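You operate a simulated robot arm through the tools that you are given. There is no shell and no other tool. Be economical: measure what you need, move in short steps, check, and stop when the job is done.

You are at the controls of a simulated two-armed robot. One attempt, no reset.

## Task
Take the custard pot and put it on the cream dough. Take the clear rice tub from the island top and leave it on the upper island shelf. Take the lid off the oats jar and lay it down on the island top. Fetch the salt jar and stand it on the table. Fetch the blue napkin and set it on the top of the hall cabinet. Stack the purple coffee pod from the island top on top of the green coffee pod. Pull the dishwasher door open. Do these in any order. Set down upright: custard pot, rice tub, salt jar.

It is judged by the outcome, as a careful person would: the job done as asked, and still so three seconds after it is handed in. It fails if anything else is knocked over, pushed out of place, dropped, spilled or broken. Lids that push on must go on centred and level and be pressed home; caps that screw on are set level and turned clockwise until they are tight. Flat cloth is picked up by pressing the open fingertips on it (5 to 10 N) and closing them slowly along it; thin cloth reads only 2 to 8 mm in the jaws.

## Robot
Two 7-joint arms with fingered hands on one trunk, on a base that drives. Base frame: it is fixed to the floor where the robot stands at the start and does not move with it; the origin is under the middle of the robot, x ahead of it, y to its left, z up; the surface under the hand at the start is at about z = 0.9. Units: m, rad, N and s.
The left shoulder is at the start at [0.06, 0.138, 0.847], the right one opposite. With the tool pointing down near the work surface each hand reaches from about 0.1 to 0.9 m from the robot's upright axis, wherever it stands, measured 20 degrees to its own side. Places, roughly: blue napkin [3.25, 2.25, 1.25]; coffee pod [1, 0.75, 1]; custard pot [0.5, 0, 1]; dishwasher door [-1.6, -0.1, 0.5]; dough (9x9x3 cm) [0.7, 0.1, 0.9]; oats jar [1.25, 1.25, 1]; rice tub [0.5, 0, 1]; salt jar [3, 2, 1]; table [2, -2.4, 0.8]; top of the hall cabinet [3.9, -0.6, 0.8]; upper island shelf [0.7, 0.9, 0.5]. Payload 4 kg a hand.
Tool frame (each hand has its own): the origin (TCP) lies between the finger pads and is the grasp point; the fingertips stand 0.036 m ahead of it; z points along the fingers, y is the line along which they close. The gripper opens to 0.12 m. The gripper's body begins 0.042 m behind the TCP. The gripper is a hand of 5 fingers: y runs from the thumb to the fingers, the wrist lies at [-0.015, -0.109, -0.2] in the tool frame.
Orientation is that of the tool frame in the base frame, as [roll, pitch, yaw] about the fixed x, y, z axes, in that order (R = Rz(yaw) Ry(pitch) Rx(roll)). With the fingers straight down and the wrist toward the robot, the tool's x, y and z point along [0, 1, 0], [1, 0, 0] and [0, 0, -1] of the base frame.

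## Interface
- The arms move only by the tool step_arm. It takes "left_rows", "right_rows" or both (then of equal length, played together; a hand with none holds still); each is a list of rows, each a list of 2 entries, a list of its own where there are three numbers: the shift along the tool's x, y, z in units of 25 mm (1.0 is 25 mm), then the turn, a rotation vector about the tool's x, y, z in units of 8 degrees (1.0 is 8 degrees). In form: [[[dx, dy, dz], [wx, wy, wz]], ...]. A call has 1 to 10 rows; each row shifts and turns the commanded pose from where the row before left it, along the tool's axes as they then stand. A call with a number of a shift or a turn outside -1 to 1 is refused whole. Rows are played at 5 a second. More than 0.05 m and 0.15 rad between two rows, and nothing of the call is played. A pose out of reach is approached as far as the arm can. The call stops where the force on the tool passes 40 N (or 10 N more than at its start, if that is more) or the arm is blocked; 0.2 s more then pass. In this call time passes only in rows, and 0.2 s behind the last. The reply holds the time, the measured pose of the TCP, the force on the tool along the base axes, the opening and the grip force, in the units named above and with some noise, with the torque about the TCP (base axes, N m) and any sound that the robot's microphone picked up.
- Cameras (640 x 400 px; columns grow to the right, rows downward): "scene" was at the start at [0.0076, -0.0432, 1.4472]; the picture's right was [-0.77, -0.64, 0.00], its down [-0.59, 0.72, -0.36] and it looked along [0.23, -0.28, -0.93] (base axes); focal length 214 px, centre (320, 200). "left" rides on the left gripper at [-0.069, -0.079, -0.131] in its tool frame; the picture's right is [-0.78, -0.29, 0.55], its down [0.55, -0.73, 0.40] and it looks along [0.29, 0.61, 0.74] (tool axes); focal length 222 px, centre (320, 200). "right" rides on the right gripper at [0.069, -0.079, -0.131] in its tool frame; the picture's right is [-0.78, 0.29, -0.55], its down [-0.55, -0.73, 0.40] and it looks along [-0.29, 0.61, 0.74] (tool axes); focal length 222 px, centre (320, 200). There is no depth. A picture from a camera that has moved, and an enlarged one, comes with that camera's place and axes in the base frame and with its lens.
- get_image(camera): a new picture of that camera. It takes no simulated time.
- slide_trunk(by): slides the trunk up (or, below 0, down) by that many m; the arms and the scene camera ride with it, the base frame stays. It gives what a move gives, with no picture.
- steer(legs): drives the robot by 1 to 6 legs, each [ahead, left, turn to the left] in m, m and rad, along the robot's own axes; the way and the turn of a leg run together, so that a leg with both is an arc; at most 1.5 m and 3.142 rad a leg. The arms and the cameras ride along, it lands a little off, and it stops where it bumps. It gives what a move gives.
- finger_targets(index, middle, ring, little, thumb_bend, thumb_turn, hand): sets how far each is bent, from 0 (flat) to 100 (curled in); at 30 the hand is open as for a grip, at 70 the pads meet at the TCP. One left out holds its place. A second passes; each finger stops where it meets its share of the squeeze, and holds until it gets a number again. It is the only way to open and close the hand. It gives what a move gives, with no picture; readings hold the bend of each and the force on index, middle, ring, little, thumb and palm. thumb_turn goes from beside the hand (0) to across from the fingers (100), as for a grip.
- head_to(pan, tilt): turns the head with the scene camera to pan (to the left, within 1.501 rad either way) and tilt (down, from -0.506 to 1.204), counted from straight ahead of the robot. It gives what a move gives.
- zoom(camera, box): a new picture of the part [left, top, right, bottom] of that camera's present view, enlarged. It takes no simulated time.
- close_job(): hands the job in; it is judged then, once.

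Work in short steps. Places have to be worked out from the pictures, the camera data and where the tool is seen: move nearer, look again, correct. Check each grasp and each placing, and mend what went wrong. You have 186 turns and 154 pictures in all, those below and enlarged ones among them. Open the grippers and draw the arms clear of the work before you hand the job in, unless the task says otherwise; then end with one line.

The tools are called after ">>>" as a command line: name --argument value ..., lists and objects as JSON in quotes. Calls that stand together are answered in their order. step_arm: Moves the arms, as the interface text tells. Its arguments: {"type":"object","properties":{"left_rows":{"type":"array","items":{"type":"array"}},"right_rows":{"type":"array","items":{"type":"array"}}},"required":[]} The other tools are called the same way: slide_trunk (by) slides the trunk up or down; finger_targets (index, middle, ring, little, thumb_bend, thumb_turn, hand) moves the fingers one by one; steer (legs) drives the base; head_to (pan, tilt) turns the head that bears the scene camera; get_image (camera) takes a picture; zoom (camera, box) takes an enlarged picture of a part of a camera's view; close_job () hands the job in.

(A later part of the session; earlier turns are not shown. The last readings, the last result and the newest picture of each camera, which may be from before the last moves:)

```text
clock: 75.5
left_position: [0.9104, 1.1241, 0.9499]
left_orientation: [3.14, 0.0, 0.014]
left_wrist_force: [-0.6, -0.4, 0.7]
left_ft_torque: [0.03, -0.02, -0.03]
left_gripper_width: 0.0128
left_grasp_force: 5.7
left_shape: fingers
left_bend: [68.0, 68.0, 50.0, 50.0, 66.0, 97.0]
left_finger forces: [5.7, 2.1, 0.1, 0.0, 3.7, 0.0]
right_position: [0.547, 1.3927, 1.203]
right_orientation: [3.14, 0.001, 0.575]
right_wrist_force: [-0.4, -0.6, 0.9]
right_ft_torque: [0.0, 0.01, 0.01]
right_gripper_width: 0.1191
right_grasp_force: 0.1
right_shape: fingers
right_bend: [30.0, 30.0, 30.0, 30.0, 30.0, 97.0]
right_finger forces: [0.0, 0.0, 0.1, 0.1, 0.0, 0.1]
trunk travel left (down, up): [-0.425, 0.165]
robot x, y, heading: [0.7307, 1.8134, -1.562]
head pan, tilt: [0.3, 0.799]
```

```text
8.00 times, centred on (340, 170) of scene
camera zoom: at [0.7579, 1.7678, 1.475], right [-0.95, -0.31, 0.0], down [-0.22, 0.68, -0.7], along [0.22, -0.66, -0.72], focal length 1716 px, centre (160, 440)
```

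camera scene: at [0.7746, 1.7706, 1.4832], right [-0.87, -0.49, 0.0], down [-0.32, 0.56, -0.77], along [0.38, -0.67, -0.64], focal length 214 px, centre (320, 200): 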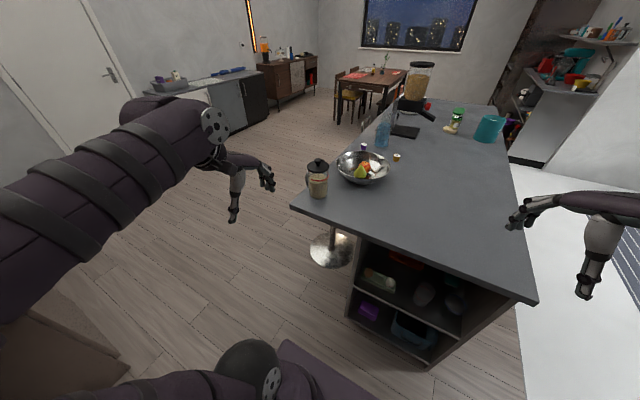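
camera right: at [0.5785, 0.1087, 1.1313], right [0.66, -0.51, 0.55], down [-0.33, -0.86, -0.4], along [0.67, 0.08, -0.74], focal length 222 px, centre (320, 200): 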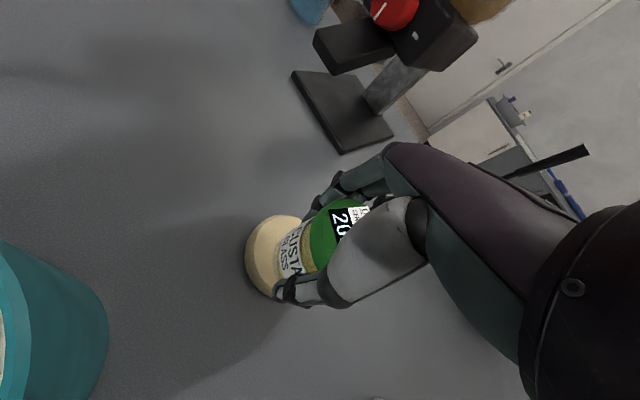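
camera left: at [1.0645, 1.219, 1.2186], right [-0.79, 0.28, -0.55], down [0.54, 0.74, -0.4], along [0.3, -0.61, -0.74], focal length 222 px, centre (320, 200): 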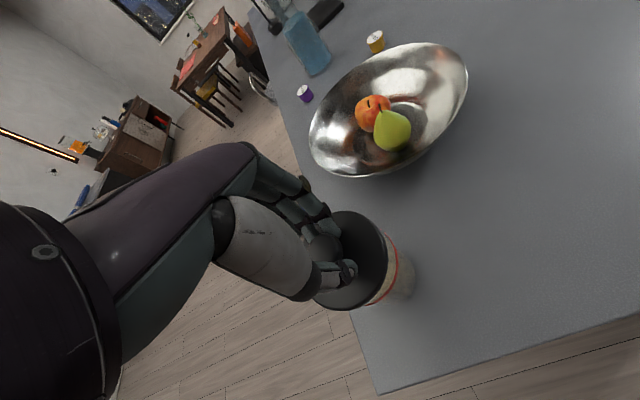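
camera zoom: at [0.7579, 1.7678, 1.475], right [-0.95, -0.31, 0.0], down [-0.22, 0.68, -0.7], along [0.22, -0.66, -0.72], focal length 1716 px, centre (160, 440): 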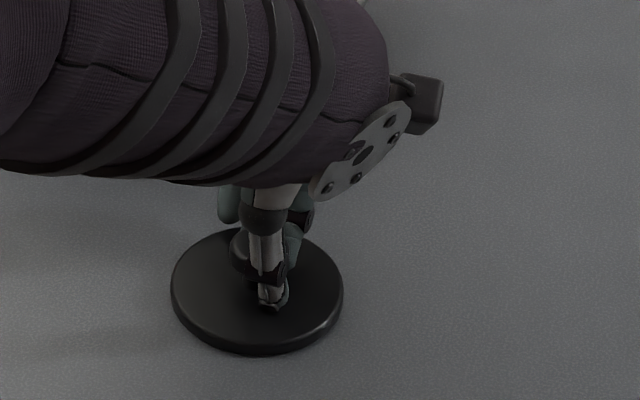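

The lid appears to rest on the surface. Open gradually and lift the hand.

>>> finger_targets --hand "left" --index 60 --middle 60 --ring 40 --little 40 --thumb_bend 60

>>> finger_targets --hand "left" --index 30 --middle 30 --ring 30 --little 30 --thumb_bend 30

>>> step_arm --left_rows '[[[0, 0, -0.5], [0, 0, 0]], [[0, 0, -1], [0, 0, 0]], [[0, 0, -1], [0, 0, 0]], [[0, 0, -1], [0, 0, 0]], [[0, 0, -1], [0, 0, 0]], [[0, 0, -1], [0, 0, 0]], [[0, -1, -1], [0, 0, 0]], [[0, -1, -1], [0, 0, 0]], [[0, -1, -1], [0, 0, 0]], [[0, -1, -1], [0, 0, 0]]]'

>>> step_arm --left_rows '[[[0.5, -1, 0], [0, 0, 0]], [[0.7, -1, 0], [0, 0, 0]], [[0.8, -1, 0], [0, 0, 0]], [[0.8, -1, 0], [0, 0, 0]], [[0.8, -1, 0], [0, 0, 0]], [[0.8, -1, 0], [0, 0, 0]], [[0.8, -1, 0], [0, 0, 0]], [[0.8, -1, 0], [0, 0, 0]], [[0.8, -1, 0], [0, 0, 0]], [[0.8, -1, 0], [0, 0, 0]]]'

>>> get_image --camera "scene"

```text
clock: 76.5
left_position: [0.91, 1.1251, 0.9497]
left_orientation: [3.141, 0.0, 0.015]
left_wrist_force: [1.4, -1.4, -0.8]
left_ft_torque: [0.01, 0.03, 0.02]
left_gripper_width: 0.0295
left_grasp_force: 0.9
left_shape: fingers
left_bend: [60.0, 60.0, 40.0, 40.0, 60.0, 97.0]
left_finger forces: [1.0, 1.7, 0.0, 0.0, 0.0, 0.0]
right_position: [0.5474, 1.3937, 1.2028]
right_orientation: [3.14, -0.001, 0.573]
right_wrist_force: [-0.8, 0.1, -0.4]
right_ft_torque: [-0.03, 0.01, -0.01]
right_gripper_width: 0.1189
right_grasp_force: 0.1
right_shape: fingers
right_bend: [30.0, 30.0, 30.0, 30.0, 30.0, 97.0]
right_finger forces: [0.1, 0.1, 0.0, 0.0, 0.1, 0.0]
trunk travel left (down, up): [-0.425, 0.165]
robot x, y, heading: [0.7288, 1.8126, -1.558]
head pan, tilt: [0.3, 0.799]
```

```text
clock: 77.5
left_position: [0.9093, 1.1244, 0.9514]
left_orientation: [3.138, 0.0, 0.017]
left_wrist_force: [0.0, 0.5, 0.0]
left_ft_torque: [0.0, 0.02, -0.04]
left_gripper_width: 0.1189
left_grasp_force: 0.0
left_shape: fingers
left_bend: [30.0, 30.0, 30.0, 30.0, 30.0, 97.0]
left_finger forces: [0.0, 0.0, 0.1, 0.0, 0.0, 0.1]
right_position: [0.5482, 1.3925, 1.202]
right_orientation: [3.14, -0.001, 0.574]
right_wrist_force: [0.1, -1.0, 0.2]
right_ft_torque: [0.0, -0.02, 0.01]
right_gripper_width: 0.1189
right_grasp_force: 0.1
right_shape: fingers
right_bend: [30.0, 30.0, 30.0, 30.0, 30.0, 97.0]
right_finger forces: [0.0, 0.0, 0.0, 0.0, 0.0, 0.0]
trunk travel left (down, up): [-0.425, 0.165]
robot x, y, heading: [0.7313, 1.8093, -1.559]
head pan, tilt: [0.3, 0.799]
```

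```text
clock: 79.7
left_position: [0.9089, 1.2262, 1.1891]
left_orientation: [3.139, -0.001, 0.017]
left_wrist_force: [0.2, -0.5, -0.1]
left_ft_torque: [0.01, -0.02, -0.02]
left_gripper_width: 0.1189
left_grasp_force: 0.0
left_shape: fingers
left_bend: [30.0, 30.0, 30.0, 30.0, 30.0, 97.0]
left_finger forces: [0.0, 0.1, 0.0, 0.0, 0.0, 0.0]
right_position: [0.5478, 1.3936, 1.203]
right_orientation: [3.141, 0.001, 0.575]
right_wrist_force: [-0.2, 0.1, -0.6]
right_ft_torque: [-0.03, -0.01, 0.02]
right_gripper_width: 0.119
right_grasp_force: 0.0
right_shape: fingers
right_bend: [30.0, 30.0, 30.0, 30.0, 30.0, 97.0]
right_finger forces: [0.0, 0.0, 0.1, 0.1, 0.0, 0.0]
trunk travel left (down, up): [-0.425, 0.165]
robot x, y, heading: [0.7285, 1.8164, -1.555]
head pan, tilt: [0.3, 0.799]
```

```text
clock: 81.9
left_position: [1.0946, 1.479, 1.1879]
left_orientation: [3.14, -0.003, 0.014]
left_wrist_force: [0.6, 0.0, -0.2]
left_ft_torque: [-0.01, -0.01, 0.01]
left_gripper_width: 0.1189
left_grasp_force: 0.1
left_shape: fingers
left_bend: [30.0, 30.0, 30.0, 30.0, 30.0, 97.0]
left_finger forces: [0.0, 0.0, 0.0, 0.0, 0.1, 0.0]
right_position: [0.5483, 1.3929, 1.2028]
right_orientation: [3.138, -0.002, 0.575]
right_wrist_force: [-0.5, -0.6, 1.1]
right_ft_torque: [-0.03, -0.03, -0.01]
right_gripper_width: 0.1191
right_grasp_force: 0.0
right_shape: fingers
right_bend: [30.0, 30.0, 30.0, 30.0, 30.0, 97.0]
right_finger forces: [0.1, 0.0, 0.1, 0.0, 0.1, 0.0]
trunk travel left (down, up): [-0.425, 0.165]
robot x, y, heading: [0.731, 1.813, -1.557]
head pan, tilt: [0.3, 0.799]
```

```text
104 pictures are left
camera scene: at [0.758, 1.7684, 1.475], right [-0.95, -0.31, 0.0], down [-0.22, 0.68, -0.7], along [0.22, -0.66, -0.72], focal length 214 px, centre (320, 200)
```

scene: 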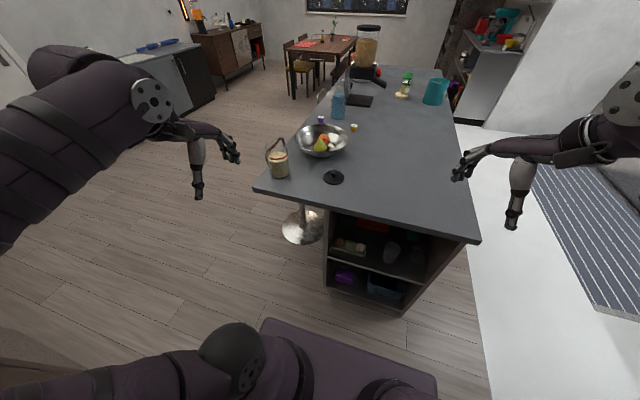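

Lid lies flat, jar intact. Now drive back to the island's front for the rice tub.

>>> steer --legs '[[0, 0, 1.557], [-0.74, 0, 0], [0, -1.0, 0], [0, -0.8, 0]]'

>>> head_to --pan -0.15 --tilt 0.85

>>> get_image --camera "scene"

```text
clock: 98.4
left_position: [0.3175, 0.3511, 1.1872]
left_orientation: [3.14, 0.0, 1.559]
left_wrist_force: [-0.5, 0.0, -0.1]
left_ft_torque: [-0.01, 0.0, -0.01]
left_gripper_width: 0.1188
left_grasp_force: 0.1
left_shape: fingers
left_bend: [30.0, 30.0, 30.0, 30.0, 30.0, 97.0]
left_finger forces: [0.0, 0.1, 0.0, 0.0, 0.1, 0.0]
right_position: [0.3876, -0.1976, 1.2024]
right_orientation: [3.141, 0.0, 2.118]
right_wrist_force: [-0.2, 0.2, 0.5]
right_ft_torque: [0.0, 0.01, -0.03]
right_gripper_width: 0.1192
right_grasp_force: 0.0
right_shape: fingers
right_bend: [30.0, 30.0, 30.0, 30.0, 30.0, 97.0]
right_finger forces: [0.0, 0.0, 0.0, 0.0, 0.0, 0.0]
trunk travel left (down, up): [-0.425, 0.165]
robot x, y, heading: [-0.0278, -0.0034, -0.013]
head pan, tilt: [0.3, 0.799]
```

```text
clock: 99.3
left_position: [0.3164, 0.3524, 1.1866]
left_orientation: [3.14, -0.001, 1.559]
left_wrist_force: [-0.4, 0.5, 0.3]
left_ft_torque: [0.01, 0.02, -0.01]
left_gripper_width: 0.1191
left_grasp_force: 0.0
left_shape: fingers
left_bend: [30.0, 30.0, 30.0, 30.0, 30.0, 97.0]
left_finger forces: [0.0, 0.1, 0.0, 0.0, 0.1, 0.0]
right_position: [0.3872, -0.197, 1.2029]
right_orientation: [3.139, -0.001, 2.12]
right_wrist_force: [0.0, 0.7, 0.1]
right_ft_torque: [-0.01, 0.02, -0.01]
right_gripper_width: 0.1191
right_grasp_force: 0.1
right_shape: fingers
right_bend: [30.0, 30.0, 30.0, 30.0, 30.0, 97.0]
right_finger forces: [0.0, 0.0, 0.0, 0.0, 0.1, 0.1]
trunk travel left (down, up): [-0.425, 0.165]
robot x, y, heading: [-0.0262, -0.0002, -0.018]
head pan, tilt: [-0.15, 0.85]
```

```text
103 pictures are left
camera scene: at [0.0204, -0.0145, 1.4709], right [-0.16, -0.99, 0.0], down [-0.74, 0.12, -0.66], along [0.65, -0.11, -0.75], focal length 214 px, centre (320, 200)
```

scene: 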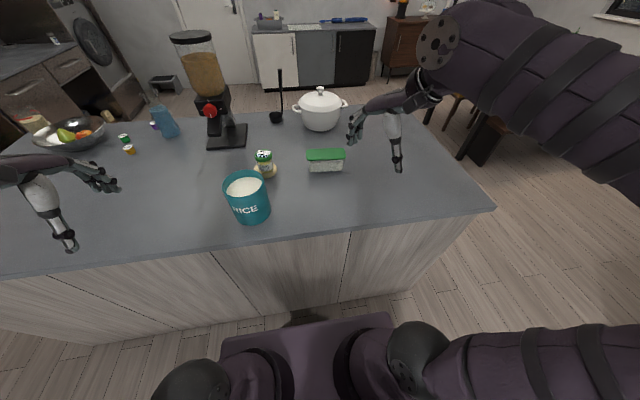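

Tub centre ≈(0.69,-0.148). First rotate the right hand to yaw 90° and bring it above the tub, then lean it 40°.

>>> step_arm --right_rows '[[[0, 0, 0], [0, 0, 1]], [[0, 0, 0], [0, 0, 1]], [[0, 0, 0], [0, 0, 1]], [[0, 0, 0], [0, 0, 0.9]], [[0.4, 1, 0], [0, 0, 0]], [[0.4, 1, 0], [0, 0, 0]], [[0.4, 1, 0], [0, 0, 0]], [[0.4, 1, 0], [0, 0, 0]], [[0.4, 1, 0], [0, 0, 0]], [[0.4, 1, 0], [0, 0, 0]]]'

>>> step_arm --right_rows '[[[0.4, 1, 0], [0, 0, 0]], [[0.4, 1, 0], [0, 0, 0]], [[0, 1, 0], [0, 0, 0]], [[0, 1, 0], [0, 0, 0]], [[0, 1, 0], [0, -1, 0]], [[0, 1, 0], [0, -1, 0]], [[0, 0, 0], [0, -1, 0]], [[0, 0, 0], [0, -1, 0]], [[0, 0, 0], [0, -1, 0]]]'

>>> get_image --camera "scene"

>>> get_image --camera "right"

```text
clock: 101.5
left_position: [0.3183, 0.3511, 1.1852]
left_orientation: [3.14, -0.001, 1.559]
left_wrist_force: [-0.8, -0.4, 0.5]
left_ft_torque: [0.0, 0.01, 0.02]
left_gripper_width: 0.1188
left_grasp_force: 0.1
left_shape: fingers
left_bend: [30.0, 30.0, 30.0, 30.0, 30.0, 97.0]
left_finger forces: [0.0, 0.0, 0.1, 0.0, 0.0, 0.0]
right_position: [0.5398, -0.1365, 1.2017]
right_orientation: [3.14, -0.001, 1.575]
right_wrist_force: [1.0, 0.1, 0.6]
right_ft_torque: [0.03, 0.0, 0.01]
right_gripper_width: 0.1189
right_grasp_force: 0.1
right_shape: fingers
right_bend: [30.0, 30.0, 30.0, 30.0, 30.0, 97.0]
right_finger forces: [0.0, 0.0, 0.0, 0.1, 0.0, 0.1]
trunk travel left (down, up): [-0.425, 0.165]
robot x, y, heading: [-0.0285, -0.0007, -0.012]
head pan, tilt: [-0.15, 0.85]
```

```text
clock: 103.5
left_position: [0.3175, 0.3517, 1.1858]
left_orientation: [3.141, -0.001, 1.556]
left_wrist_force: [-0.2, 0.7, 0.1]
left_ft_torque: [0.0, -0.03, 0.06]
left_gripper_width: 0.1189
left_grasp_force: 0.1
left_shape: fingers
left_bend: [30.0, 30.0, 30.0, 30.0, 30.0, 97.0]
left_finger forces: [0.0, 0.1, 0.0, 0.0, 0.0, 0.0]
right_position: [0.6876, -0.1142, 1.2037]
right_orientation: [3.14, 0.7, 1.572]
right_wrist_force: [-0.2, 0.0, -0.5]
right_ft_torque: [0.04, 0.0, -0.01]
right_gripper_width: 0.1189
right_grasp_force: 0.0
right_shape: fingers
right_bend: [30.0, 30.0, 30.0, 30.0, 30.0, 97.0]
right_finger forces: [0.0, 0.1, 0.0, 0.1, 0.0, 0.0]
trunk travel left (down, up): [-0.425, 0.165]
robot x, y, heading: [-0.025, -0.0045, -0.008]
head pan, tilt: [-0.15, 0.85]
```

```text
102 pictures are left
camera scene: at [0.0206, -0.0141, 1.4709], right [-0.16, -0.99, 0.0], down [-0.74, 0.12, -0.66], along [0.65, -0.11, -0.75], focal length 214 px, centre (320, 200)
```

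scene: 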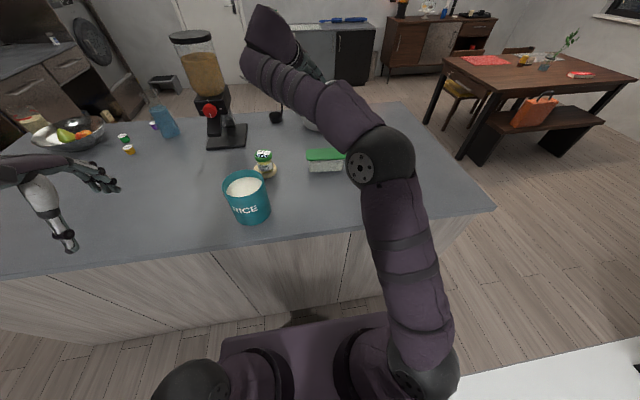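

```text
101 pictures are left
camera right: at [0.6062, 0.0233, 1.2585], right [0.29, -0.25, 0.92], down [-0.73, -0.68, 0.05], along [0.62, -0.69, -0.38], focal length 222 px, centre (320, 200)
```

right: 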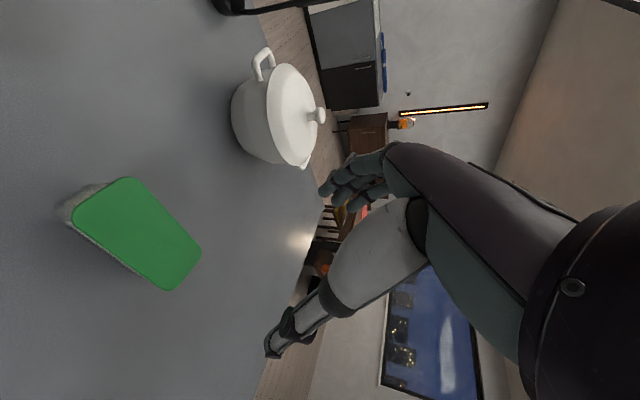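

The leaned pose is reachable. Tub centre ≈(0.682,-0.144). Lower 15 cm straight down and look again.

>>> step_arm --right_rows '[[[0.643, -0.2, 0.766], [0, 0, 0]], [[0.643, 0, 0.766], [0, 0, 0]], [[0.643, 0, 0.766], [0, 0, 0]], [[0.643, 0, 0.766], [0, 0, 0]], [[0.643, 0, 0.766], [0, 0, 0]], [[0.643, 0, 0.766], [0, 0, 0]]]'

>>> get_image --camera "right"

>>> get_image --camera "scene"

```text
clock: 104.9
left_position: [0.3191, 0.3521, 1.1867]
left_orientation: [3.14, -0.001, 1.559]
left_wrist_force: [0.4, -0.1, 0.3]
left_ft_torque: [0.0, 0.0, 0.0]
left_gripper_width: 0.1187
left_grasp_force: 0.1
left_shape: fingers
left_bend: [30.0, 30.0, 30.0, 30.0, 30.0, 97.0]
left_finger forces: [0.0, 0.0, 0.0, 0.1, 0.0, 0.0]
right_position: [0.6827, -0.1162, 1.0505]
right_orientation: [3.139, 0.697, 1.574]
right_wrist_force: [-0.1, 0.4, -0.5]
right_ft_torque: [0.03, 0.0, -0.01]
right_gripper_width: 0.1189
right_grasp_force: 0.1
right_shape: fingers
right_bend: [30.0, 30.0, 30.0, 30.0, 30.0, 97.0]
right_finger forces: [0.0, 0.0, 0.0, 0.0, 0.0, 0.1]
trunk travel left (down, up): [-0.425, 0.165]
robot x, y, heading: [-0.0304, -0.0027, -0.013]
head pan, tilt: [-0.15, 0.85]
```

```text
100 pictures are left
camera right: at [0.6017, 0.0219, 1.1069], right [0.29, -0.25, 0.92], down [-0.73, -0.68, 0.05], along [0.62, -0.69, -0.38], focal length 222 px, centre (320, 200)
```

right: 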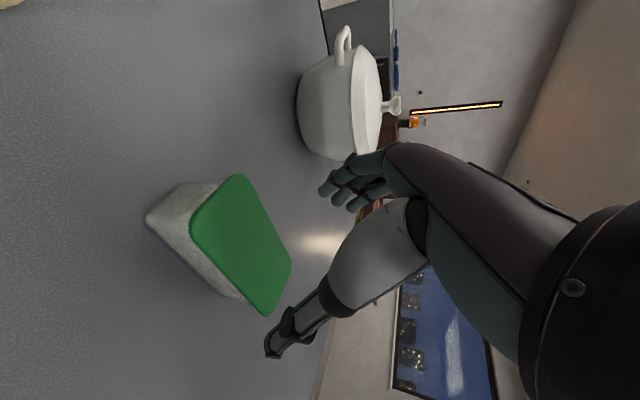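

```text
99 pictures are left
camera scene: at [0.0207, -0.0145, 1.4709], right [-0.16, -0.99, 0.0], down [-0.74, 0.12, -0.66], along [0.65, -0.11, -0.75], focal length 214 px, centre (320, 200)
```

scene: 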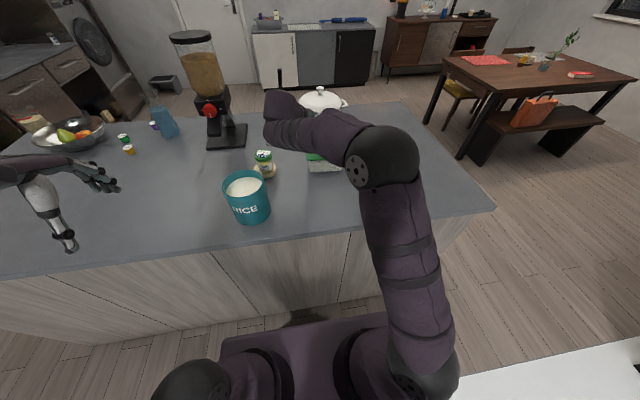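

Tub spans x .65–.72, y −.08…−.23. Lower to TCP ≈(0.686,−0.125,0.945).

>>> step_arm --right_rows '[[[0.607, 0.13, 0.862], [0, 0, 0]], [[0.607, 0, 0.862], [0, 0, 0]], [[0.607, 0, 0.862], [0, 0, 0]], [[0.607, 0, 0.862], [0, 0, 0]]]'

>>> get_image --camera "right"

>>> zoom --camera "scene" --box '[220, 80, 420, 205]'

```text
clock: 105.9
left_position: [0.3158, 0.3514, 1.1875]
left_orientation: [3.138, -0.001, 1.561]
left_wrist_force: [0.6, 0.2, 0.2]
left_ft_torque: [0.01, -0.01, 0.01]
left_gripper_width: 0.1189
left_grasp_force: 0.0
left_shape: fingers
left_bend: [30.0, 30.0, 30.0, 30.0, 30.0, 97.0]
left_finger forces: [0.0, 0.0, 0.1, 0.0, 0.0, 0.0]
right_position: [0.685, -0.123, 0.9509]
right_orientation: [3.135, 0.699, 1.57]
right_wrist_force: [-6.3, 3.0, 12.0]
right_ft_torque: [0.31, 0.26, 0.07]
right_gripper_width: 0.1221
right_grasp_force: 5.7
right_shape: fingers
right_bend: [30.0, 30.0, 30.0, 30.0, 30.0, 99.0]
right_finger forces: [0.0, 0.0, 0.1, 0.1, 11.8, 0.1]
trunk travel left (down, up): [-0.425, 0.165]
robot x, y, heading: [-0.0265, -0.0039, -0.013]
head pan, tilt: [-0.15, 0.85]
```

```text
98 pictures are left
camera right: at [0.6024, 0.0153, 1.0054], right [0.29, -0.25, 0.93], down [-0.73, -0.68, 0.04], along [0.62, -0.69, -0.38], focal length 222 px, centre (320, 200)
```

right: 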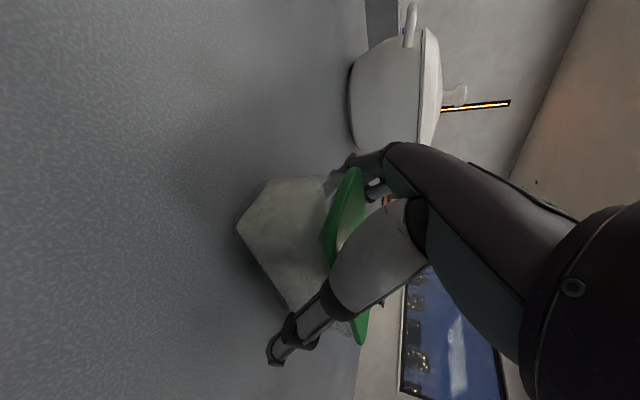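

```text
3.20 times, centred on (320, 142) of scene
camera zoom: at [0.0183, -0.0139, 1.4713], right [-0.16, -0.99, 0.0], down [-0.74, 0.12, -0.66], along [0.65, -0.11, -0.75], focal length 686 px, centre (320, 384)
```

zoom: 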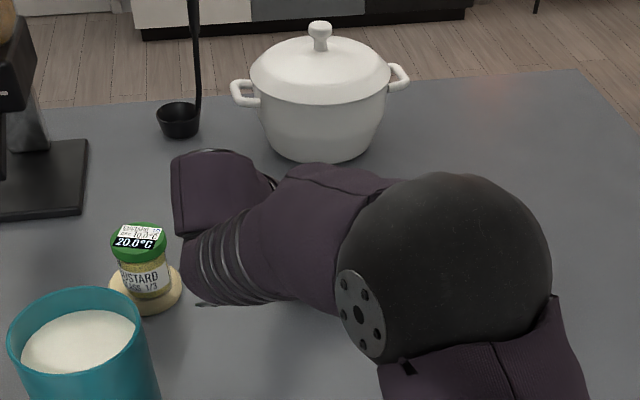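

The thumb base is pressing on the lid edge (12 N). Back off along up, shift 14 mm toward −x, and try again gently.

>>> step_arm --right_rows '[[[-0.643, 0, -0.766], [0, 0, 0]], [[-0.3, -0.6, -0.3], [0, 0, 0]]]'

>>> get_image --camera "right"

```text
clock: 106.5
left_position: [0.3172, 0.3517, 1.1866]
left_orientation: [3.141, 0.001, 1.559]
left_wrist_force: [0.1, -0.4, -0.1]
left_ft_torque: [0.01, 0.03, -0.02]
left_gripper_width: 0.1188
left_grasp_force: 0.1
left_shape: fingers
left_bend: [30.0, 30.0, 30.0, 30.0, 30.0, 97.0]
left_finger forces: [0.0, 0.0, 0.0, 0.1, 0.1, 0.0]
right_position: [0.6708, -0.1246, 0.9825]
right_orientation: [3.14, 0.699, 1.571]
right_wrist_force: [0.3, 0.6, -0.3]
right_ft_torque: [-0.01, -0.01, 0.01]
right_gripper_width: 0.1189
right_grasp_force: 0.0
right_shape: fingers
right_bend: [30.0, 30.0, 30.0, 30.0, 30.0, 97.0]
right_finger forces: [0.0, 0.0, 0.1, 0.0, 0.1, 0.0]
trunk travel left (down, up): [-0.425, 0.165]
robot x, y, heading: [-0.03, -0.0025, -0.013]
head pan, tilt: [-0.15, 0.85]
```

```text
96 pictures are left
camera right: at [0.5896, 0.0129, 1.0378], right [0.29, -0.25, 0.92], down [-0.73, -0.68, 0.05], along [0.62, -0.69, -0.38], focal length 222 px, centre (320, 200)
```

right: 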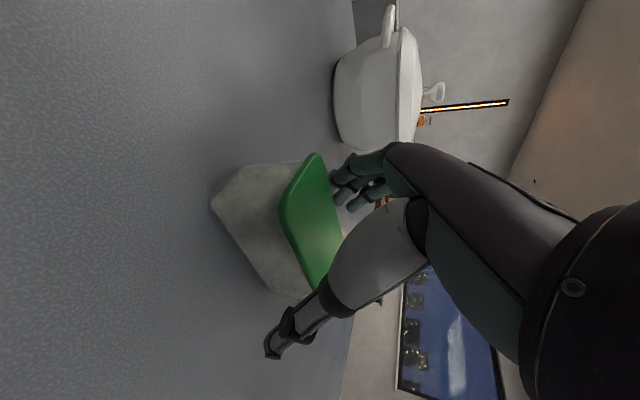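

The lid near-end is centred at x≈0.697. I open wider (thumb and fingers less bent) before going down, and shift back to x≈0.692.

>>> finger_targets --hand "right" --index 20 --middle 20 --ring 20 --little 20 --thumb_bend 12

>>> get_image --camera "right"

```text
clock: 107.5
left_position: [0.3173, 0.3518, 1.1861]
left_orientation: [3.139, -0.001, 1.558]
left_wrist_force: [-1.1, -0.7, -0.8]
left_ft_torque: [0.0, 0.02, -0.02]
left_gripper_width: 0.1188
left_grasp_force: 0.0
left_shape: fingers
left_bend: [30.0, 30.0, 30.0, 30.0, 30.0, 97.0]
left_finger forces: [0.1, 0.0, 0.0, 0.0, 0.1, 0.1]
right_position: [0.6716, -0.1247, 0.9829]
right_orientation: [3.138, 0.698, 1.571]
right_wrist_force: [0.3, -0.1, 0.3]
right_ft_torque: [-0.01, 0.02, -0.01]
right_gripper_width: 0.1514
right_grasp_force: 0.1
right_shape: fingers
right_bend: [20.0, 20.0, 20.0, 20.0, 12.0, 97.0]
right_finger forces: [0.0, 0.1, 0.0, 0.0, 0.1, 0.1]
trunk travel left (down, up): [-0.425, 0.165]
robot x, y, heading: [-0.0268, -0.0036, -0.012]
head pan, tilt: [-0.15, 0.85]
```

```text
95 pictures are left
camera right: at [0.5897, 0.0131, 1.038], right [0.29, -0.25, 0.92], down [-0.73, -0.68, 0.05], along [0.62, -0.69, -0.38], focal length 222 px, centre (320, 200)
```

right: 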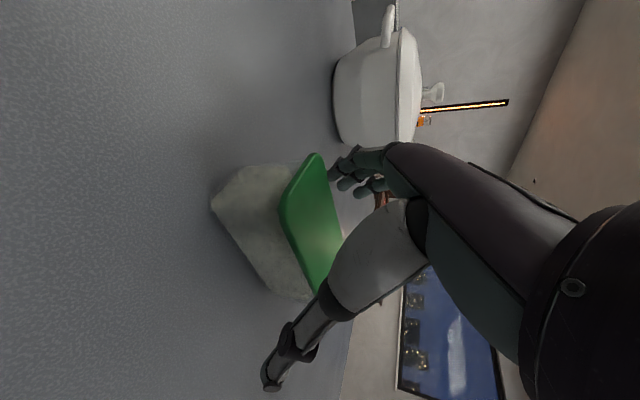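

Opening is now 15 cm. Approach again: x≈0.686, y≈−0.112, z≈0.947.

>>> step_arm --right_rows '[[[0.3, 0.6, -0.25], [0, 0, 0]], [[0.4, 0, 0.4], [0, 0, 0]], [[0.35, 0, 0.4], [0, 0, 0]], [[0.25, 0, 0.25], [0, 0, 0]]]'

>>> get_image --camera "right"

```text
clock: 108.5
left_position: [0.3184, 0.3509, 1.1876]
left_orientation: [3.139, -0.002, 1.558]
left_wrist_force: [0.3, -0.1, 0.2]
left_ft_torque: [0.0, 0.03, -0.03]
left_gripper_width: 0.1188
left_grasp_force: 0.0
left_shape: fingers
left_bend: [30.0, 30.0, 30.0, 30.0, 30.0, 97.0]
left_finger forces: [0.0, 0.0, 0.1, 0.0, 0.0, 0.0]
right_position: [0.6866, -0.1129, 0.9496]
right_orientation: [3.137, 0.697, 1.571]
right_wrist_force: [-4.8, 0.7, 8.0]
right_ft_torque: [0.21, 0.23, 0.14]
right_gripper_width: 0.1516
right_grasp_force: 3.3
right_shape: fingers
right_bend: [20.0, 20.0, 20.0, 20.0, 12.0, 98.0]
right_finger forces: [0.0, 0.0, 0.0, 0.0, 7.6, 0.0]
trunk travel left (down, up): [-0.425, 0.165]
robot x, y, heading: [-0.0312, -0.001, -0.012]
head pan, tilt: [-0.15, 0.85]
```

```text
94 pictures are left
camera right: at [0.6047, 0.0247, 1.0046], right [0.29, -0.25, 0.92], down [-0.73, -0.68, 0.05], along [0.62, -0.69, -0.38], focal length 222 px, centre (320, 200)
```

right: 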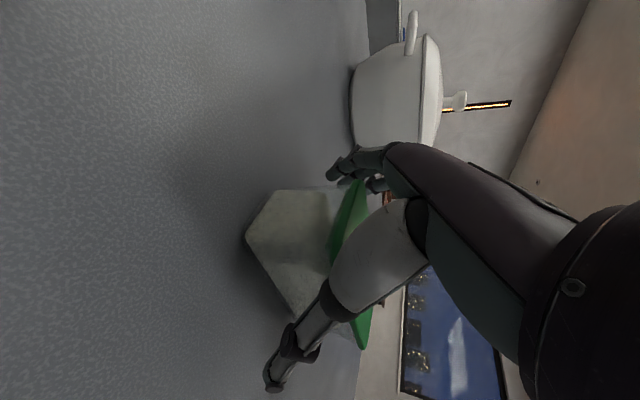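

Thumb still touches the lid's −x edge. Rise, shift another 18 mm toward −x, and lower again.

>>> step_arm --right_rows '[[[-0.4, 0, -0.45], [0, 0, 0]], [[0, -0.75, 0], [0, 0, 0]], [[0.3, 0, 0.35], [0, 0, 0]], [[0.2, 0, 0.25], [0, 0, 0]]]'

>>> get_image --camera "right"

```text
clock: 109.5
left_position: [0.3156, 0.3516, 1.1873]
left_orientation: [3.137, 0.0, 1.559]
left_wrist_force: [0.5, 0.5, -0.1]
left_ft_torque: [0.0, -0.02, -0.02]
left_gripper_width: 0.119
left_grasp_force: 0.1
left_shape: fingers
left_bend: [30.0, 30.0, 30.0, 30.0, 30.0, 97.0]
left_finger forces: [0.0, 0.0, 0.0, 0.0, 0.1, 0.0]
right_position: [0.6663, -0.1128, 0.95]
right_orientation: [3.125, 0.698, 1.563]
right_wrist_force: [1.2, 1.1, 33.4]
right_ft_torque: [1.1, -1.8, 0.05]
right_gripper_width: 0.1568
right_grasp_force: 14.0
right_shape: fingers
right_bend: [16.0, 20.0, 20.0, 20.0, 12.0, 97.0]
right_finger forces: [28.1, 0.0, 0.1, 0.1, 0.1, 0.1]
trunk travel left (down, up): [-0.425, 0.165]
robot x, y, heading: [-0.0295, -0.0002, -0.014]
head pan, tilt: [-0.15, 0.85]
```

```text
93 pictures are left
camera right: at [0.5848, 0.0243, 1.0047], right [0.28, -0.25, 0.93], down [-0.73, -0.68, 0.04], along [0.62, -0.69, -0.37], focal length 222 px, centre (320, 200)
```

right: 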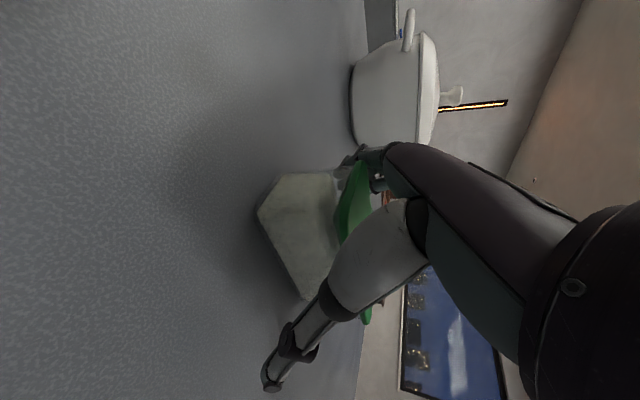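

Now the index finger touches instead, so the fit lies between: x≈0.677. Rise, open fingers slightly more, and re-approach.

>>> step_arm --right_rows '[[[-0.4, 0, -0.45], [0, 0, 0]], [[-0.4, 0, -0.45], [0, 0, 0]]]'

>>> finger_targets --hand "right" --index 10 --middle 10 --ring 10 --little 10 --thumb_bend 5

>>> get_image --camera "right"

```text
clock: 110.1
left_position: [0.3171, 0.3507, 1.1863]
left_orientation: [3.141, -0.001, 1.557]
left_wrist_force: [0.4, 0.2, 0.0]
left_ft_torque: [0.0, -0.03, 0.01]
left_gripper_width: 0.1189
left_grasp_force: 0.1
left_shape: fingers
left_bend: [30.0, 30.0, 30.0, 30.0, 30.0, 97.0]
left_finger forces: [0.0, 0.0, 0.0, 0.0, 0.0, 0.1]
right_position: [0.6655, -0.1175, 0.9697]
right_orientation: [-3.141, 0.699, 1.572]
right_wrist_force: [0.7, 0.2, 0.1]
right_ft_torque: [-0.02, 0.01, 0.03]
right_gripper_width: 0.1517
right_grasp_force: 0.0
right_shape: fingers
right_bend: [20.0, 20.0, 20.0, 20.0, 12.0, 97.0]
right_finger forces: [0.0, 0.0, 0.0, 0.2, 0.0, 0.0]
trunk travel left (down, up): [-0.425, 0.165]
robot x, y, heading: [-0.027, -0.0042, -0.008]
head pan, tilt: [-0.15, 0.85]
```

```text
clock: 111.1
left_position: [0.3171, 0.3515, 1.1862]
left_orientation: [3.141, -0.001, 1.558]
left_wrist_force: [0.0, -0.2, -0.7]
left_ft_torque: [-0.01, -0.03, 0.0]
left_gripper_width: 0.1192
left_grasp_force: 0.0
left_shape: fingers
left_bend: [30.0, 30.0, 30.0, 30.0, 30.0, 97.0]
left_finger forces: [0.1, 0.1, 0.0, 0.0, 0.0, 0.0]
right_position: [0.6668, -0.116, 0.9721]
right_orientation: [3.14, 0.696, 1.573]
right_wrist_force: [-0.1, 0.1, -1.0]
right_ft_torque: [0.02, -0.01, 0.0]
right_gripper_width: 0.1721
right_grasp_force: 0.1
right_shape: fingers
right_bend: [10.0, 10.0, 10.0, 10.0, 5.0, 97.0]
right_finger forces: [0.0, 0.0, 0.0, 0.0, 0.1, 0.1]
trunk travel left (down, up): [-0.425, 0.165]
robot x, y, heading: [-0.0299, 0.0003, -0.012]
head pan, tilt: [-0.15, 0.85]
```

```text
92 pictures are left
camera right: at [0.5855, 0.0215, 1.0275], right [0.29, -0.25, 0.92], down [-0.73, -0.68, 0.05], along [0.62, -0.69, -0.38], focal length 222 px, centre (320, 200)
```

right: 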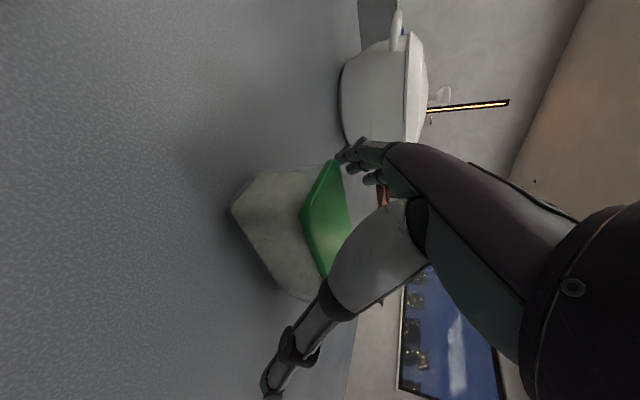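

The tub's axis is yawed by about −8°. I rotate the hand to match, shift to x≈0.679, then lower with the wider opening.

>>> step_arm --right_rows '[[[0, 0.52, 0], [0.69, 0, 0.82]], [[0.25, 0, 0.3], [0, 0, 0]], [[0.2, 0, 0.25], [0, 0, 0]], [[0.15, 0, 0.2], [0, 0, 0]]]'

>>> get_image --camera "right"

```text
clock: 112.1
left_position: [0.3169, 0.3515, 1.1877]
left_orientation: [3.138, 0.0, 1.559]
left_wrist_force: [0.1, 0.8, 0.9]
left_ft_torque: [0.01, -0.04, -0.01]
left_gripper_width: 0.1189
left_grasp_force: 0.0
left_shape: fingers
left_bend: [30.0, 30.0, 30.0, 30.0, 30.0, 97.0]
left_finger forces: [0.1, 0.1, 0.1, 0.1, 0.0, 0.0]
right_position: [0.6803, -0.1148, 0.9501]
right_orientation: [3.139, 0.698, 1.422]
right_wrist_force: [-0.8, 0.4, 4.0]
right_ft_torque: [0.13, 0.07, 0.06]
right_gripper_width: 0.1724
right_grasp_force: 1.9
right_shape: fingers
right_bend: [10.0, 10.0, 10.0, 10.0, 5.0, 98.0]
right_finger forces: [0.1, 0.0, 0.0, 0.1, 3.2, 0.0]
trunk travel left (down, up): [-0.425, 0.165]
robot x, y, heading: [-0.0292, -0.0002, -0.014]
head pan, tilt: [-0.15, 0.85]
```

```text
91 pictures are left
camera right: at [0.6201, 0.0334, 1.0053], right [0.25, -0.29, 0.92], down [-0.83, -0.56, 0.05], along [0.51, -0.77, -0.38], focal length 222 px, centre (320, 200)
```

right: 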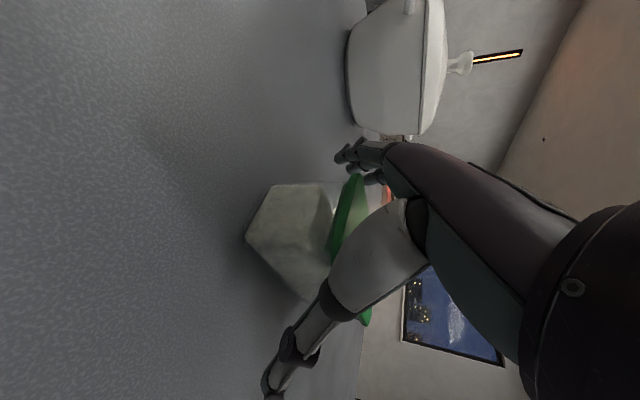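

Only light thumb contact now; tips at z≈0.924 reach below the lid. Back off 2–3 mm and close from here in stages.

>>> step_arm --right_rows '[[[-0.05, -0.15, -0.08], [0, 0, 0]]]'

>>> finger_targets --hand "right" --index 40 --middle 40 --ring 40 --little 40 --thumb_bend 38

>>> get_image --camera "right"

```text
clock: 112.5
left_position: [0.318, 0.3511, 1.1873]
left_orientation: [3.139, 0.0, 1.559]
left_wrist_force: [-0.2, -0.5, -1.2]
left_ft_torque: [-0.02, 0.01, -0.01]
left_gripper_width: 0.1187
left_grasp_force: 0.0
left_shape: fingers
left_bend: [30.0, 30.0, 30.0, 30.0, 30.0, 97.0]
left_finger forces: [0.1, 0.1, 0.0, 0.1, 0.0, 0.0]
right_position: [0.6771, -0.114, 0.9507]
right_orientation: [3.14, 0.699, 1.422]
right_wrist_force: [-0.6, 0.2, 0.9]
right_ft_torque: [-0.03, -0.01, -0.01]
right_gripper_width: 0.1721
right_grasp_force: 0.1
right_shape: fingers
right_bend: [10.0, 10.0, 10.0, 10.0, 5.0, 97.0]
right_finger forces: [0.0, 0.1, 0.0, 0.0, 0.0, 0.0]
trunk travel left (down, up): [-0.425, 0.165]
robot x, y, heading: [-0.0281, -0.0005, -0.014]
head pan, tilt: [-0.15, 0.85]
```

```text
clock: 113.5
left_position: [0.3176, 0.3508, 1.1868]
left_orientation: [3.139, -0.001, 1.558]
left_wrist_force: [0.6, 0.0, 0.7]
left_ft_torque: [-0.01, 0.0, 0.03]
left_gripper_width: 0.1189
left_grasp_force: 0.1
left_shape: fingers
left_bend: [30.0, 30.0, 30.0, 30.0, 30.0, 97.0]
left_finger forces: [0.0, 0.1, 0.0, 0.0, 0.0, 0.0]
right_position: [0.6766, -0.1139, 0.9514]
right_orientation: [3.139, 0.698, 1.423]
right_wrist_force: [1.0, 0.0, 0.4]
right_ft_torque: [0.04, 0.01, 0.0]
right_gripper_width: 0.0947
right_grasp_force: 1.9
right_shape: fingers
right_bend: [39.0, 40.0, 40.0, 40.0, 38.0, 97.0]
right_finger forces: [2.1, 0.0, 0.1, 0.1, 1.2, 0.1]
trunk travel left (down, up): [-0.425, 0.165]
robot x, y, heading: [-0.0318, -0.0017, -0.011]
head pan, tilt: [-0.15, 0.85]
```

```text
90 pictures are left
camera right: at [0.6167, 0.034, 1.0067], right [0.25, -0.29, 0.92], down [-0.83, -0.56, 0.05], along [0.51, -0.77, -0.38], focal length 222 px, centre (320, 200)
```

right: 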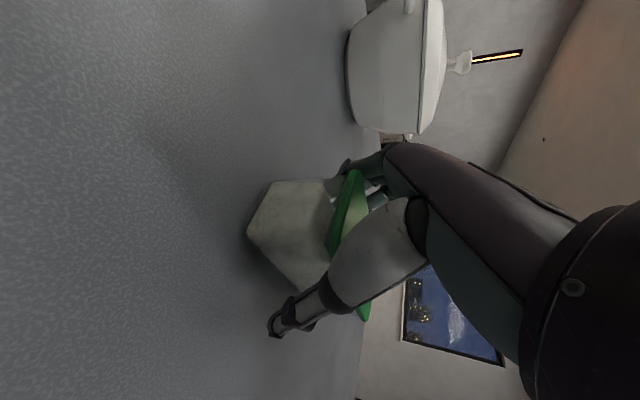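

Contact begins (index 2.1 N, thumb 1.2 N). Close further.

>>> finger_targets --hand "right" --index 50 --middle 50 --ring 50 --little 45 --thumb_bend 50

>>> get_image --camera "right"

```text
clock: 114.5
left_position: [0.3176, 0.3514, 1.1874]
left_orientation: [3.139, -0.001, 1.56]
left_wrist_force: [-1.4, 0.2, 0.3]
left_ft_torque: [-0.03, 0.01, -0.02]
left_gripper_width: 0.1188
left_grasp_force: 0.0
left_shape: fingers
left_bend: [30.0, 30.0, 30.0, 30.0, 30.0, 97.0]
left_finger forces: [0.0, 0.1, 0.1, 0.1, 0.0, 0.0]
right_position: [0.6772, -0.1124, 0.9515]
right_orientation: [3.139, 0.697, 1.422]
right_wrist_force: [5.2, -0.2, 6.8]
right_ft_torque: [0.21, -0.15, 0.02]
right_gripper_width: 0.0697
right_grasp_force: 15.1
right_shape: fingers
right_bend: [47.0, 48.0, 48.0, 45.0, 50.0, 97.0]
right_finger forces: [12.7, 2.3, 2.5, 0.1, 13.3, 0.1]
trunk travel left (down, up): [-0.425, 0.165]
robot x, y, heading: [-0.0272, 0.0018, -0.013]
head pan, tilt: [-0.15, 0.85]
```

```text
89 pictures are left
camera right: at [0.6167, 0.034, 1.0071], right [0.25, -0.29, 0.92], down [-0.83, -0.56, 0.05], along [0.51, -0.77, -0.38], focal length 222 px, centre (320, 200)
```

right: 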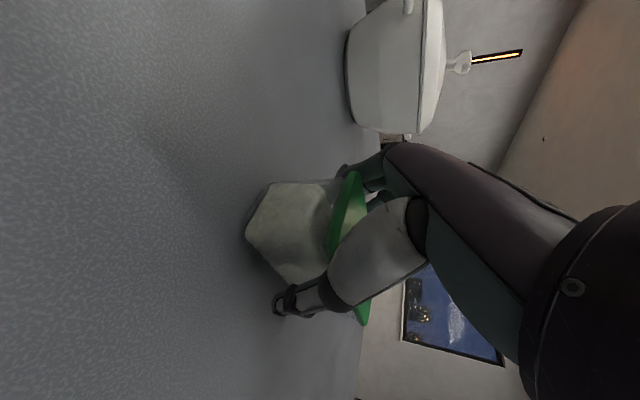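

Good grip: 15 N at 7 cm, three fingers and thumb. Lift 4 cm and check level.

>>> step_arm --right_rows '[[[-0.2, 0, -0.24], [0, 0, 0]], [[-0.4, 0, -0.48], [0, 0, 0]], [[-0.5, 0, -0.6], [0, 0, 0]]]'

>>> get_image --camera "right"

>>> zoom --camera "scene" --box '[220, 80, 420, 205]'

```text
clock: 115.3
left_position: [0.3176, 0.3517, 1.1863]
left_orientation: [3.139, 0.0, 1.558]
left_wrist_force: [0.3, -0.1, -0.7]
left_ft_torque: [0.02, 0.01, -0.01]
left_gripper_width: 0.1189
left_grasp_force: 0.0
left_shape: fingers
left_bend: [30.0, 30.0, 30.0, 30.0, 30.0, 97.0]
left_finger forces: [0.1, 0.1, 0.1, 0.0, 0.1, 0.0]
right_position: [0.6753, -0.1139, 0.9942]
right_orientation: [-3.141, 0.699, 1.424]
right_wrist_force: [-0.3, -0.7, -5.1]
right_ft_torque: [0.11, -0.02, 0.01]
right_gripper_width: 0.0656
right_grasp_force: 6.5
right_shape: fingers
right_bend: [49.0, 49.0, 49.0, 45.0, 49.0, 97.0]
right_finger forces: [3.3, 0.9, 2.3, 0.0, 5.3, 0.0]
trunk travel left (down, up): [-0.425, 0.165]
robot x, y, heading: [-0.0241, -0.0035, -0.013]
head pan, tilt: [-0.15, 0.85]
```

```text
88 pictures are left
camera right: at [0.6151, 0.0337, 1.0493], right [0.25, -0.29, 0.92], down [-0.83, -0.56, 0.05], along [0.5, -0.77, -0.38], focal length 222 px, centre (320, 200)
```

right: 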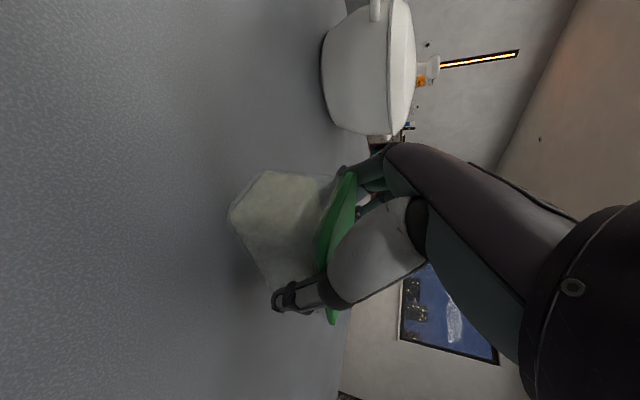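

```text
3.20 times, centred on (320, 142) of scene
camera zoom: at [0.0206, -0.0146, 1.4709], right [-0.16, -0.99, 0.0], down [-0.74, 0.12, -0.66], along [0.65, -0.11, -0.75], focal length 686 px, centre (320, 384)
```

zoom: 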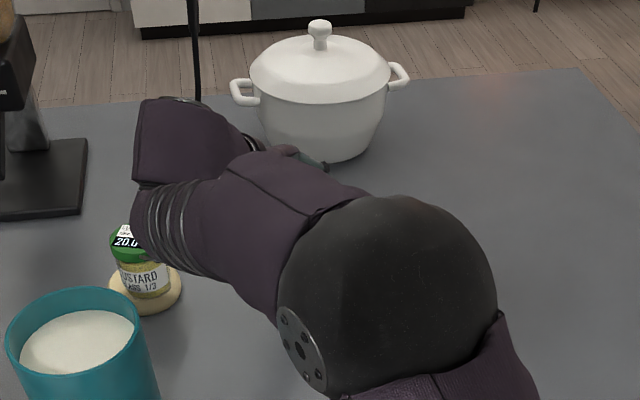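

It is lifting, but grip fell to 6.5 N. Tighten before lifting more.

>>> finger_targets --hand "right" --index 58 --middle 58 --ring 58 --little 50 --thumb_bend 56

>>> step_arm --right_rows '[[[-0.643, 0, -0.766], [0, 0, 0]], [[-0.643, 0, -0.766], [0, 0, 0]]]'

>>> get_image --camera "right"

```text
clock: 116.3
left_position: [0.318, 0.3515, 1.1868]
left_orientation: [3.139, -0.002, 1.558]
left_wrist_force: [-0.3, 0.8, -0.4]
left_ft_torque: [-0.01, 0.0, 0.01]
left_gripper_width: 0.119
left_grasp_force: 0.0
left_shape: fingers
left_bend: [30.0, 30.0, 30.0, 30.0, 30.0, 97.0]
left_finger forces: [0.1, 0.0, 0.0, 0.1, 0.0, 0.1]
right_position: [0.6756, -0.1139, 0.9936]
right_orientation: [3.141, 0.697, 1.425]
right_wrist_force: [-0.1, 0.5, -5.2]
right_ft_torque: [0.07, -0.03, 0.0]
right_gripper_width: 0.0591
right_grasp_force: 17.8
right_shape: fingers
right_bend: [52.0, 54.0, 53.0, 50.0, 54.0, 96.0]
right_finger forces: [8.0, 4.2, 5.7, 0.1, 16.9, 0.0]
trunk travel left (down, up): [-0.425, 0.165]
robot x, y, heading: [-0.0281, -0.0032, -0.013]
head pan, tilt: [-0.15, 0.85]
```

```text
clock: 116.9
left_position: [0.3189, 0.3519, 1.1868]
left_orientation: [3.14, -0.001, 1.56]
left_wrist_force: [0.1, 0.2, 0.1]
left_ft_torque: [0.03, 0.0, -0.02]
left_gripper_width: 0.1188
left_grasp_force: 0.0
left_shape: fingers
left_bend: [30.0, 30.0, 30.0, 30.0, 30.0, 97.0]
left_finger forces: [0.0, 0.0, 0.0, 0.0, 0.0, 0.0]
right_position: [0.6766, -0.1149, 1.0423]
right_orientation: [3.141, 0.696, 1.425]
right_wrist_force: [-0.6, 0.0, -4.9]
right_ft_torque: [0.08, -0.03, 0.01]
right_gripper_width: 0.0588
right_grasp_force: 18.0
right_shape: fingers
right_bend: [52.0, 54.0, 53.0, 50.0, 54.0, 96.0]
right_finger forces: [8.0, 4.0, 5.7, 0.0, 16.8, 0.0]
trunk travel left (down, up): [-0.425, 0.165]
robot x, y, heading: [-0.028, -0.0007, -0.011]
head pan, tilt: [-0.15, 0.85]
```

```text
86 pictures are left
camera right: at [0.616, 0.0328, 1.0984], right [0.25, -0.29, 0.92], down [-0.83, -0.56, 0.05], along [0.51, -0.77, -0.38], focal length 222 px, centre (320, 200)
```

right: 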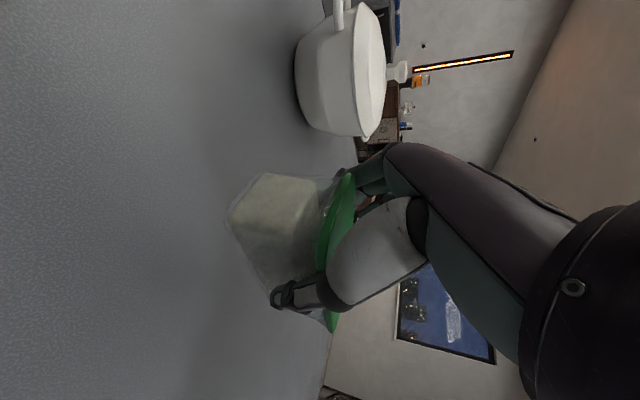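

The tub (5 N) is held firmly at 18 N. Raise to z≈1.2 and pull back toward the robot.

>>> step_arm --right_rows '[[[-0.643, 0, -0.766], [0, 0, 0]], [[-0.643, 0, -0.766], [0, 0, 0]], [[-0.643, 0, -0.766], [0, 0, 0]], [[-0.643, 0, -0.766], [0, 0, 0]], [[-0.643, 0, -0.766], [0, 0, 0]], [[-0.643, 0, -0.766], [0, 0, 0]], [[-0.643, 0, -0.766], [0, 0, 0]]]'

>>> step_arm --right_rows '[[[0, -1, 0], [0, 0, 0]], [[0, -1, 0], [0, 0, 0]], [[0, -1, 0], [0, 0, 0]], [[0, -1, 0], [0, 0, 0]], [[0, -1, 0], [0, 0, 0]], [[0, -1, 0], [0, 0, 0]], [[0, -1, 0], [0, 0, 0]], [[0, -1, 0], [0, 0, 0]], [[0, -1, 0], [0, 0, 0]]]'

>>> get_image --camera "scene"

```text
clock: 118.5
left_position: [0.3178, 0.352, 1.1867]
left_orientation: [3.14, -0.001, 1.559]
left_wrist_force: [0.4, -0.2, -0.9]
left_ft_torque: [-0.01, 0.0, 0.02]
left_gripper_width: 0.1189
left_grasp_force: 0.0
left_shape: fingers
left_bend: [30.0, 30.0, 30.0, 30.0, 30.0, 97.0]
left_finger forces: [0.0, 0.1, 0.1, 0.1, 0.0, 0.0]
right_position: [0.6769, -0.1145, 1.2176]
right_orientation: [3.141, 0.696, 1.425]
right_wrist_force: [0.2, -0.3, -4.9]
right_ft_torque: [0.09, -0.02, 0.01]
right_gripper_width: 0.0588
right_grasp_force: 16.4
right_shape: fingers
right_bend: [52.0, 54.0, 54.0, 50.0, 54.0, 96.0]
right_finger forces: [7.8, 3.9, 5.6, 0.1, 16.3, 0.0]
trunk travel left (down, up): [-0.425, 0.165]
robot x, y, heading: [-0.0248, -0.0035, -0.008]
head pan, tilt: [-0.15, 0.85]
```

```text
clock: 120.5
left_position: [0.3177, 0.3505, 1.1869]
left_orientation: [3.139, 0.0, 1.557]
left_wrist_force: [-0.4, -0.5, -0.1]
left_ft_torque: [0.01, -0.01, 0.02]
left_gripper_width: 0.1189
left_grasp_force: 0.1
left_shape: fingers
left_bend: [30.0, 30.0, 30.0, 30.0, 30.0, 97.0]
left_finger forces: [0.0, 0.1, 0.1, 0.0, 0.0, 0.0]
right_position: [0.4527, -0.0825, 1.2205]
right_orientation: [3.141, 0.698, 1.423]
right_wrist_force: [-0.7, 0.3, -4.5]
right_ft_torque: [0.09, -0.03, 0.02]
right_gripper_width: 0.0586
right_grasp_force: 16.4
right_shape: fingers
right_bend: [53.0, 54.0, 54.0, 50.0, 54.0, 96.0]
right_finger forces: [7.8, 3.9, 5.5, 0.0, 16.1, 0.0]
trunk travel left (down, up): [-0.425, 0.165]
robot x, y, heading: [-0.0294, -0.0026, -0.016]
head pan, tilt: [-0.15, 0.85]
```

```text
85 pictures are left
camera scene: at [0.0202, -0.0147, 1.4709], right [-0.16, -0.99, 0.0], down [-0.74, 0.12, -0.66], along [0.65, -0.11, -0.75], focal length 214 px, centre (320, 200)
```

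scene: 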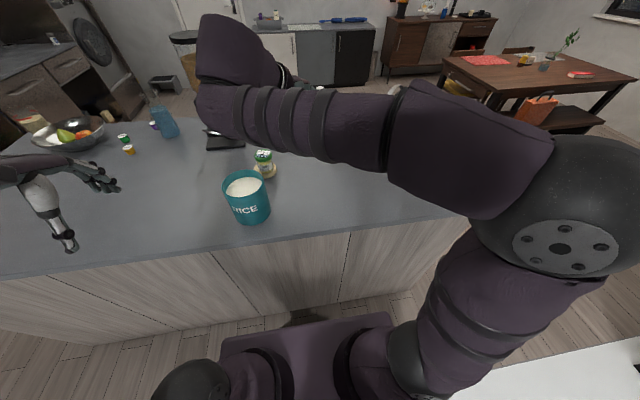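

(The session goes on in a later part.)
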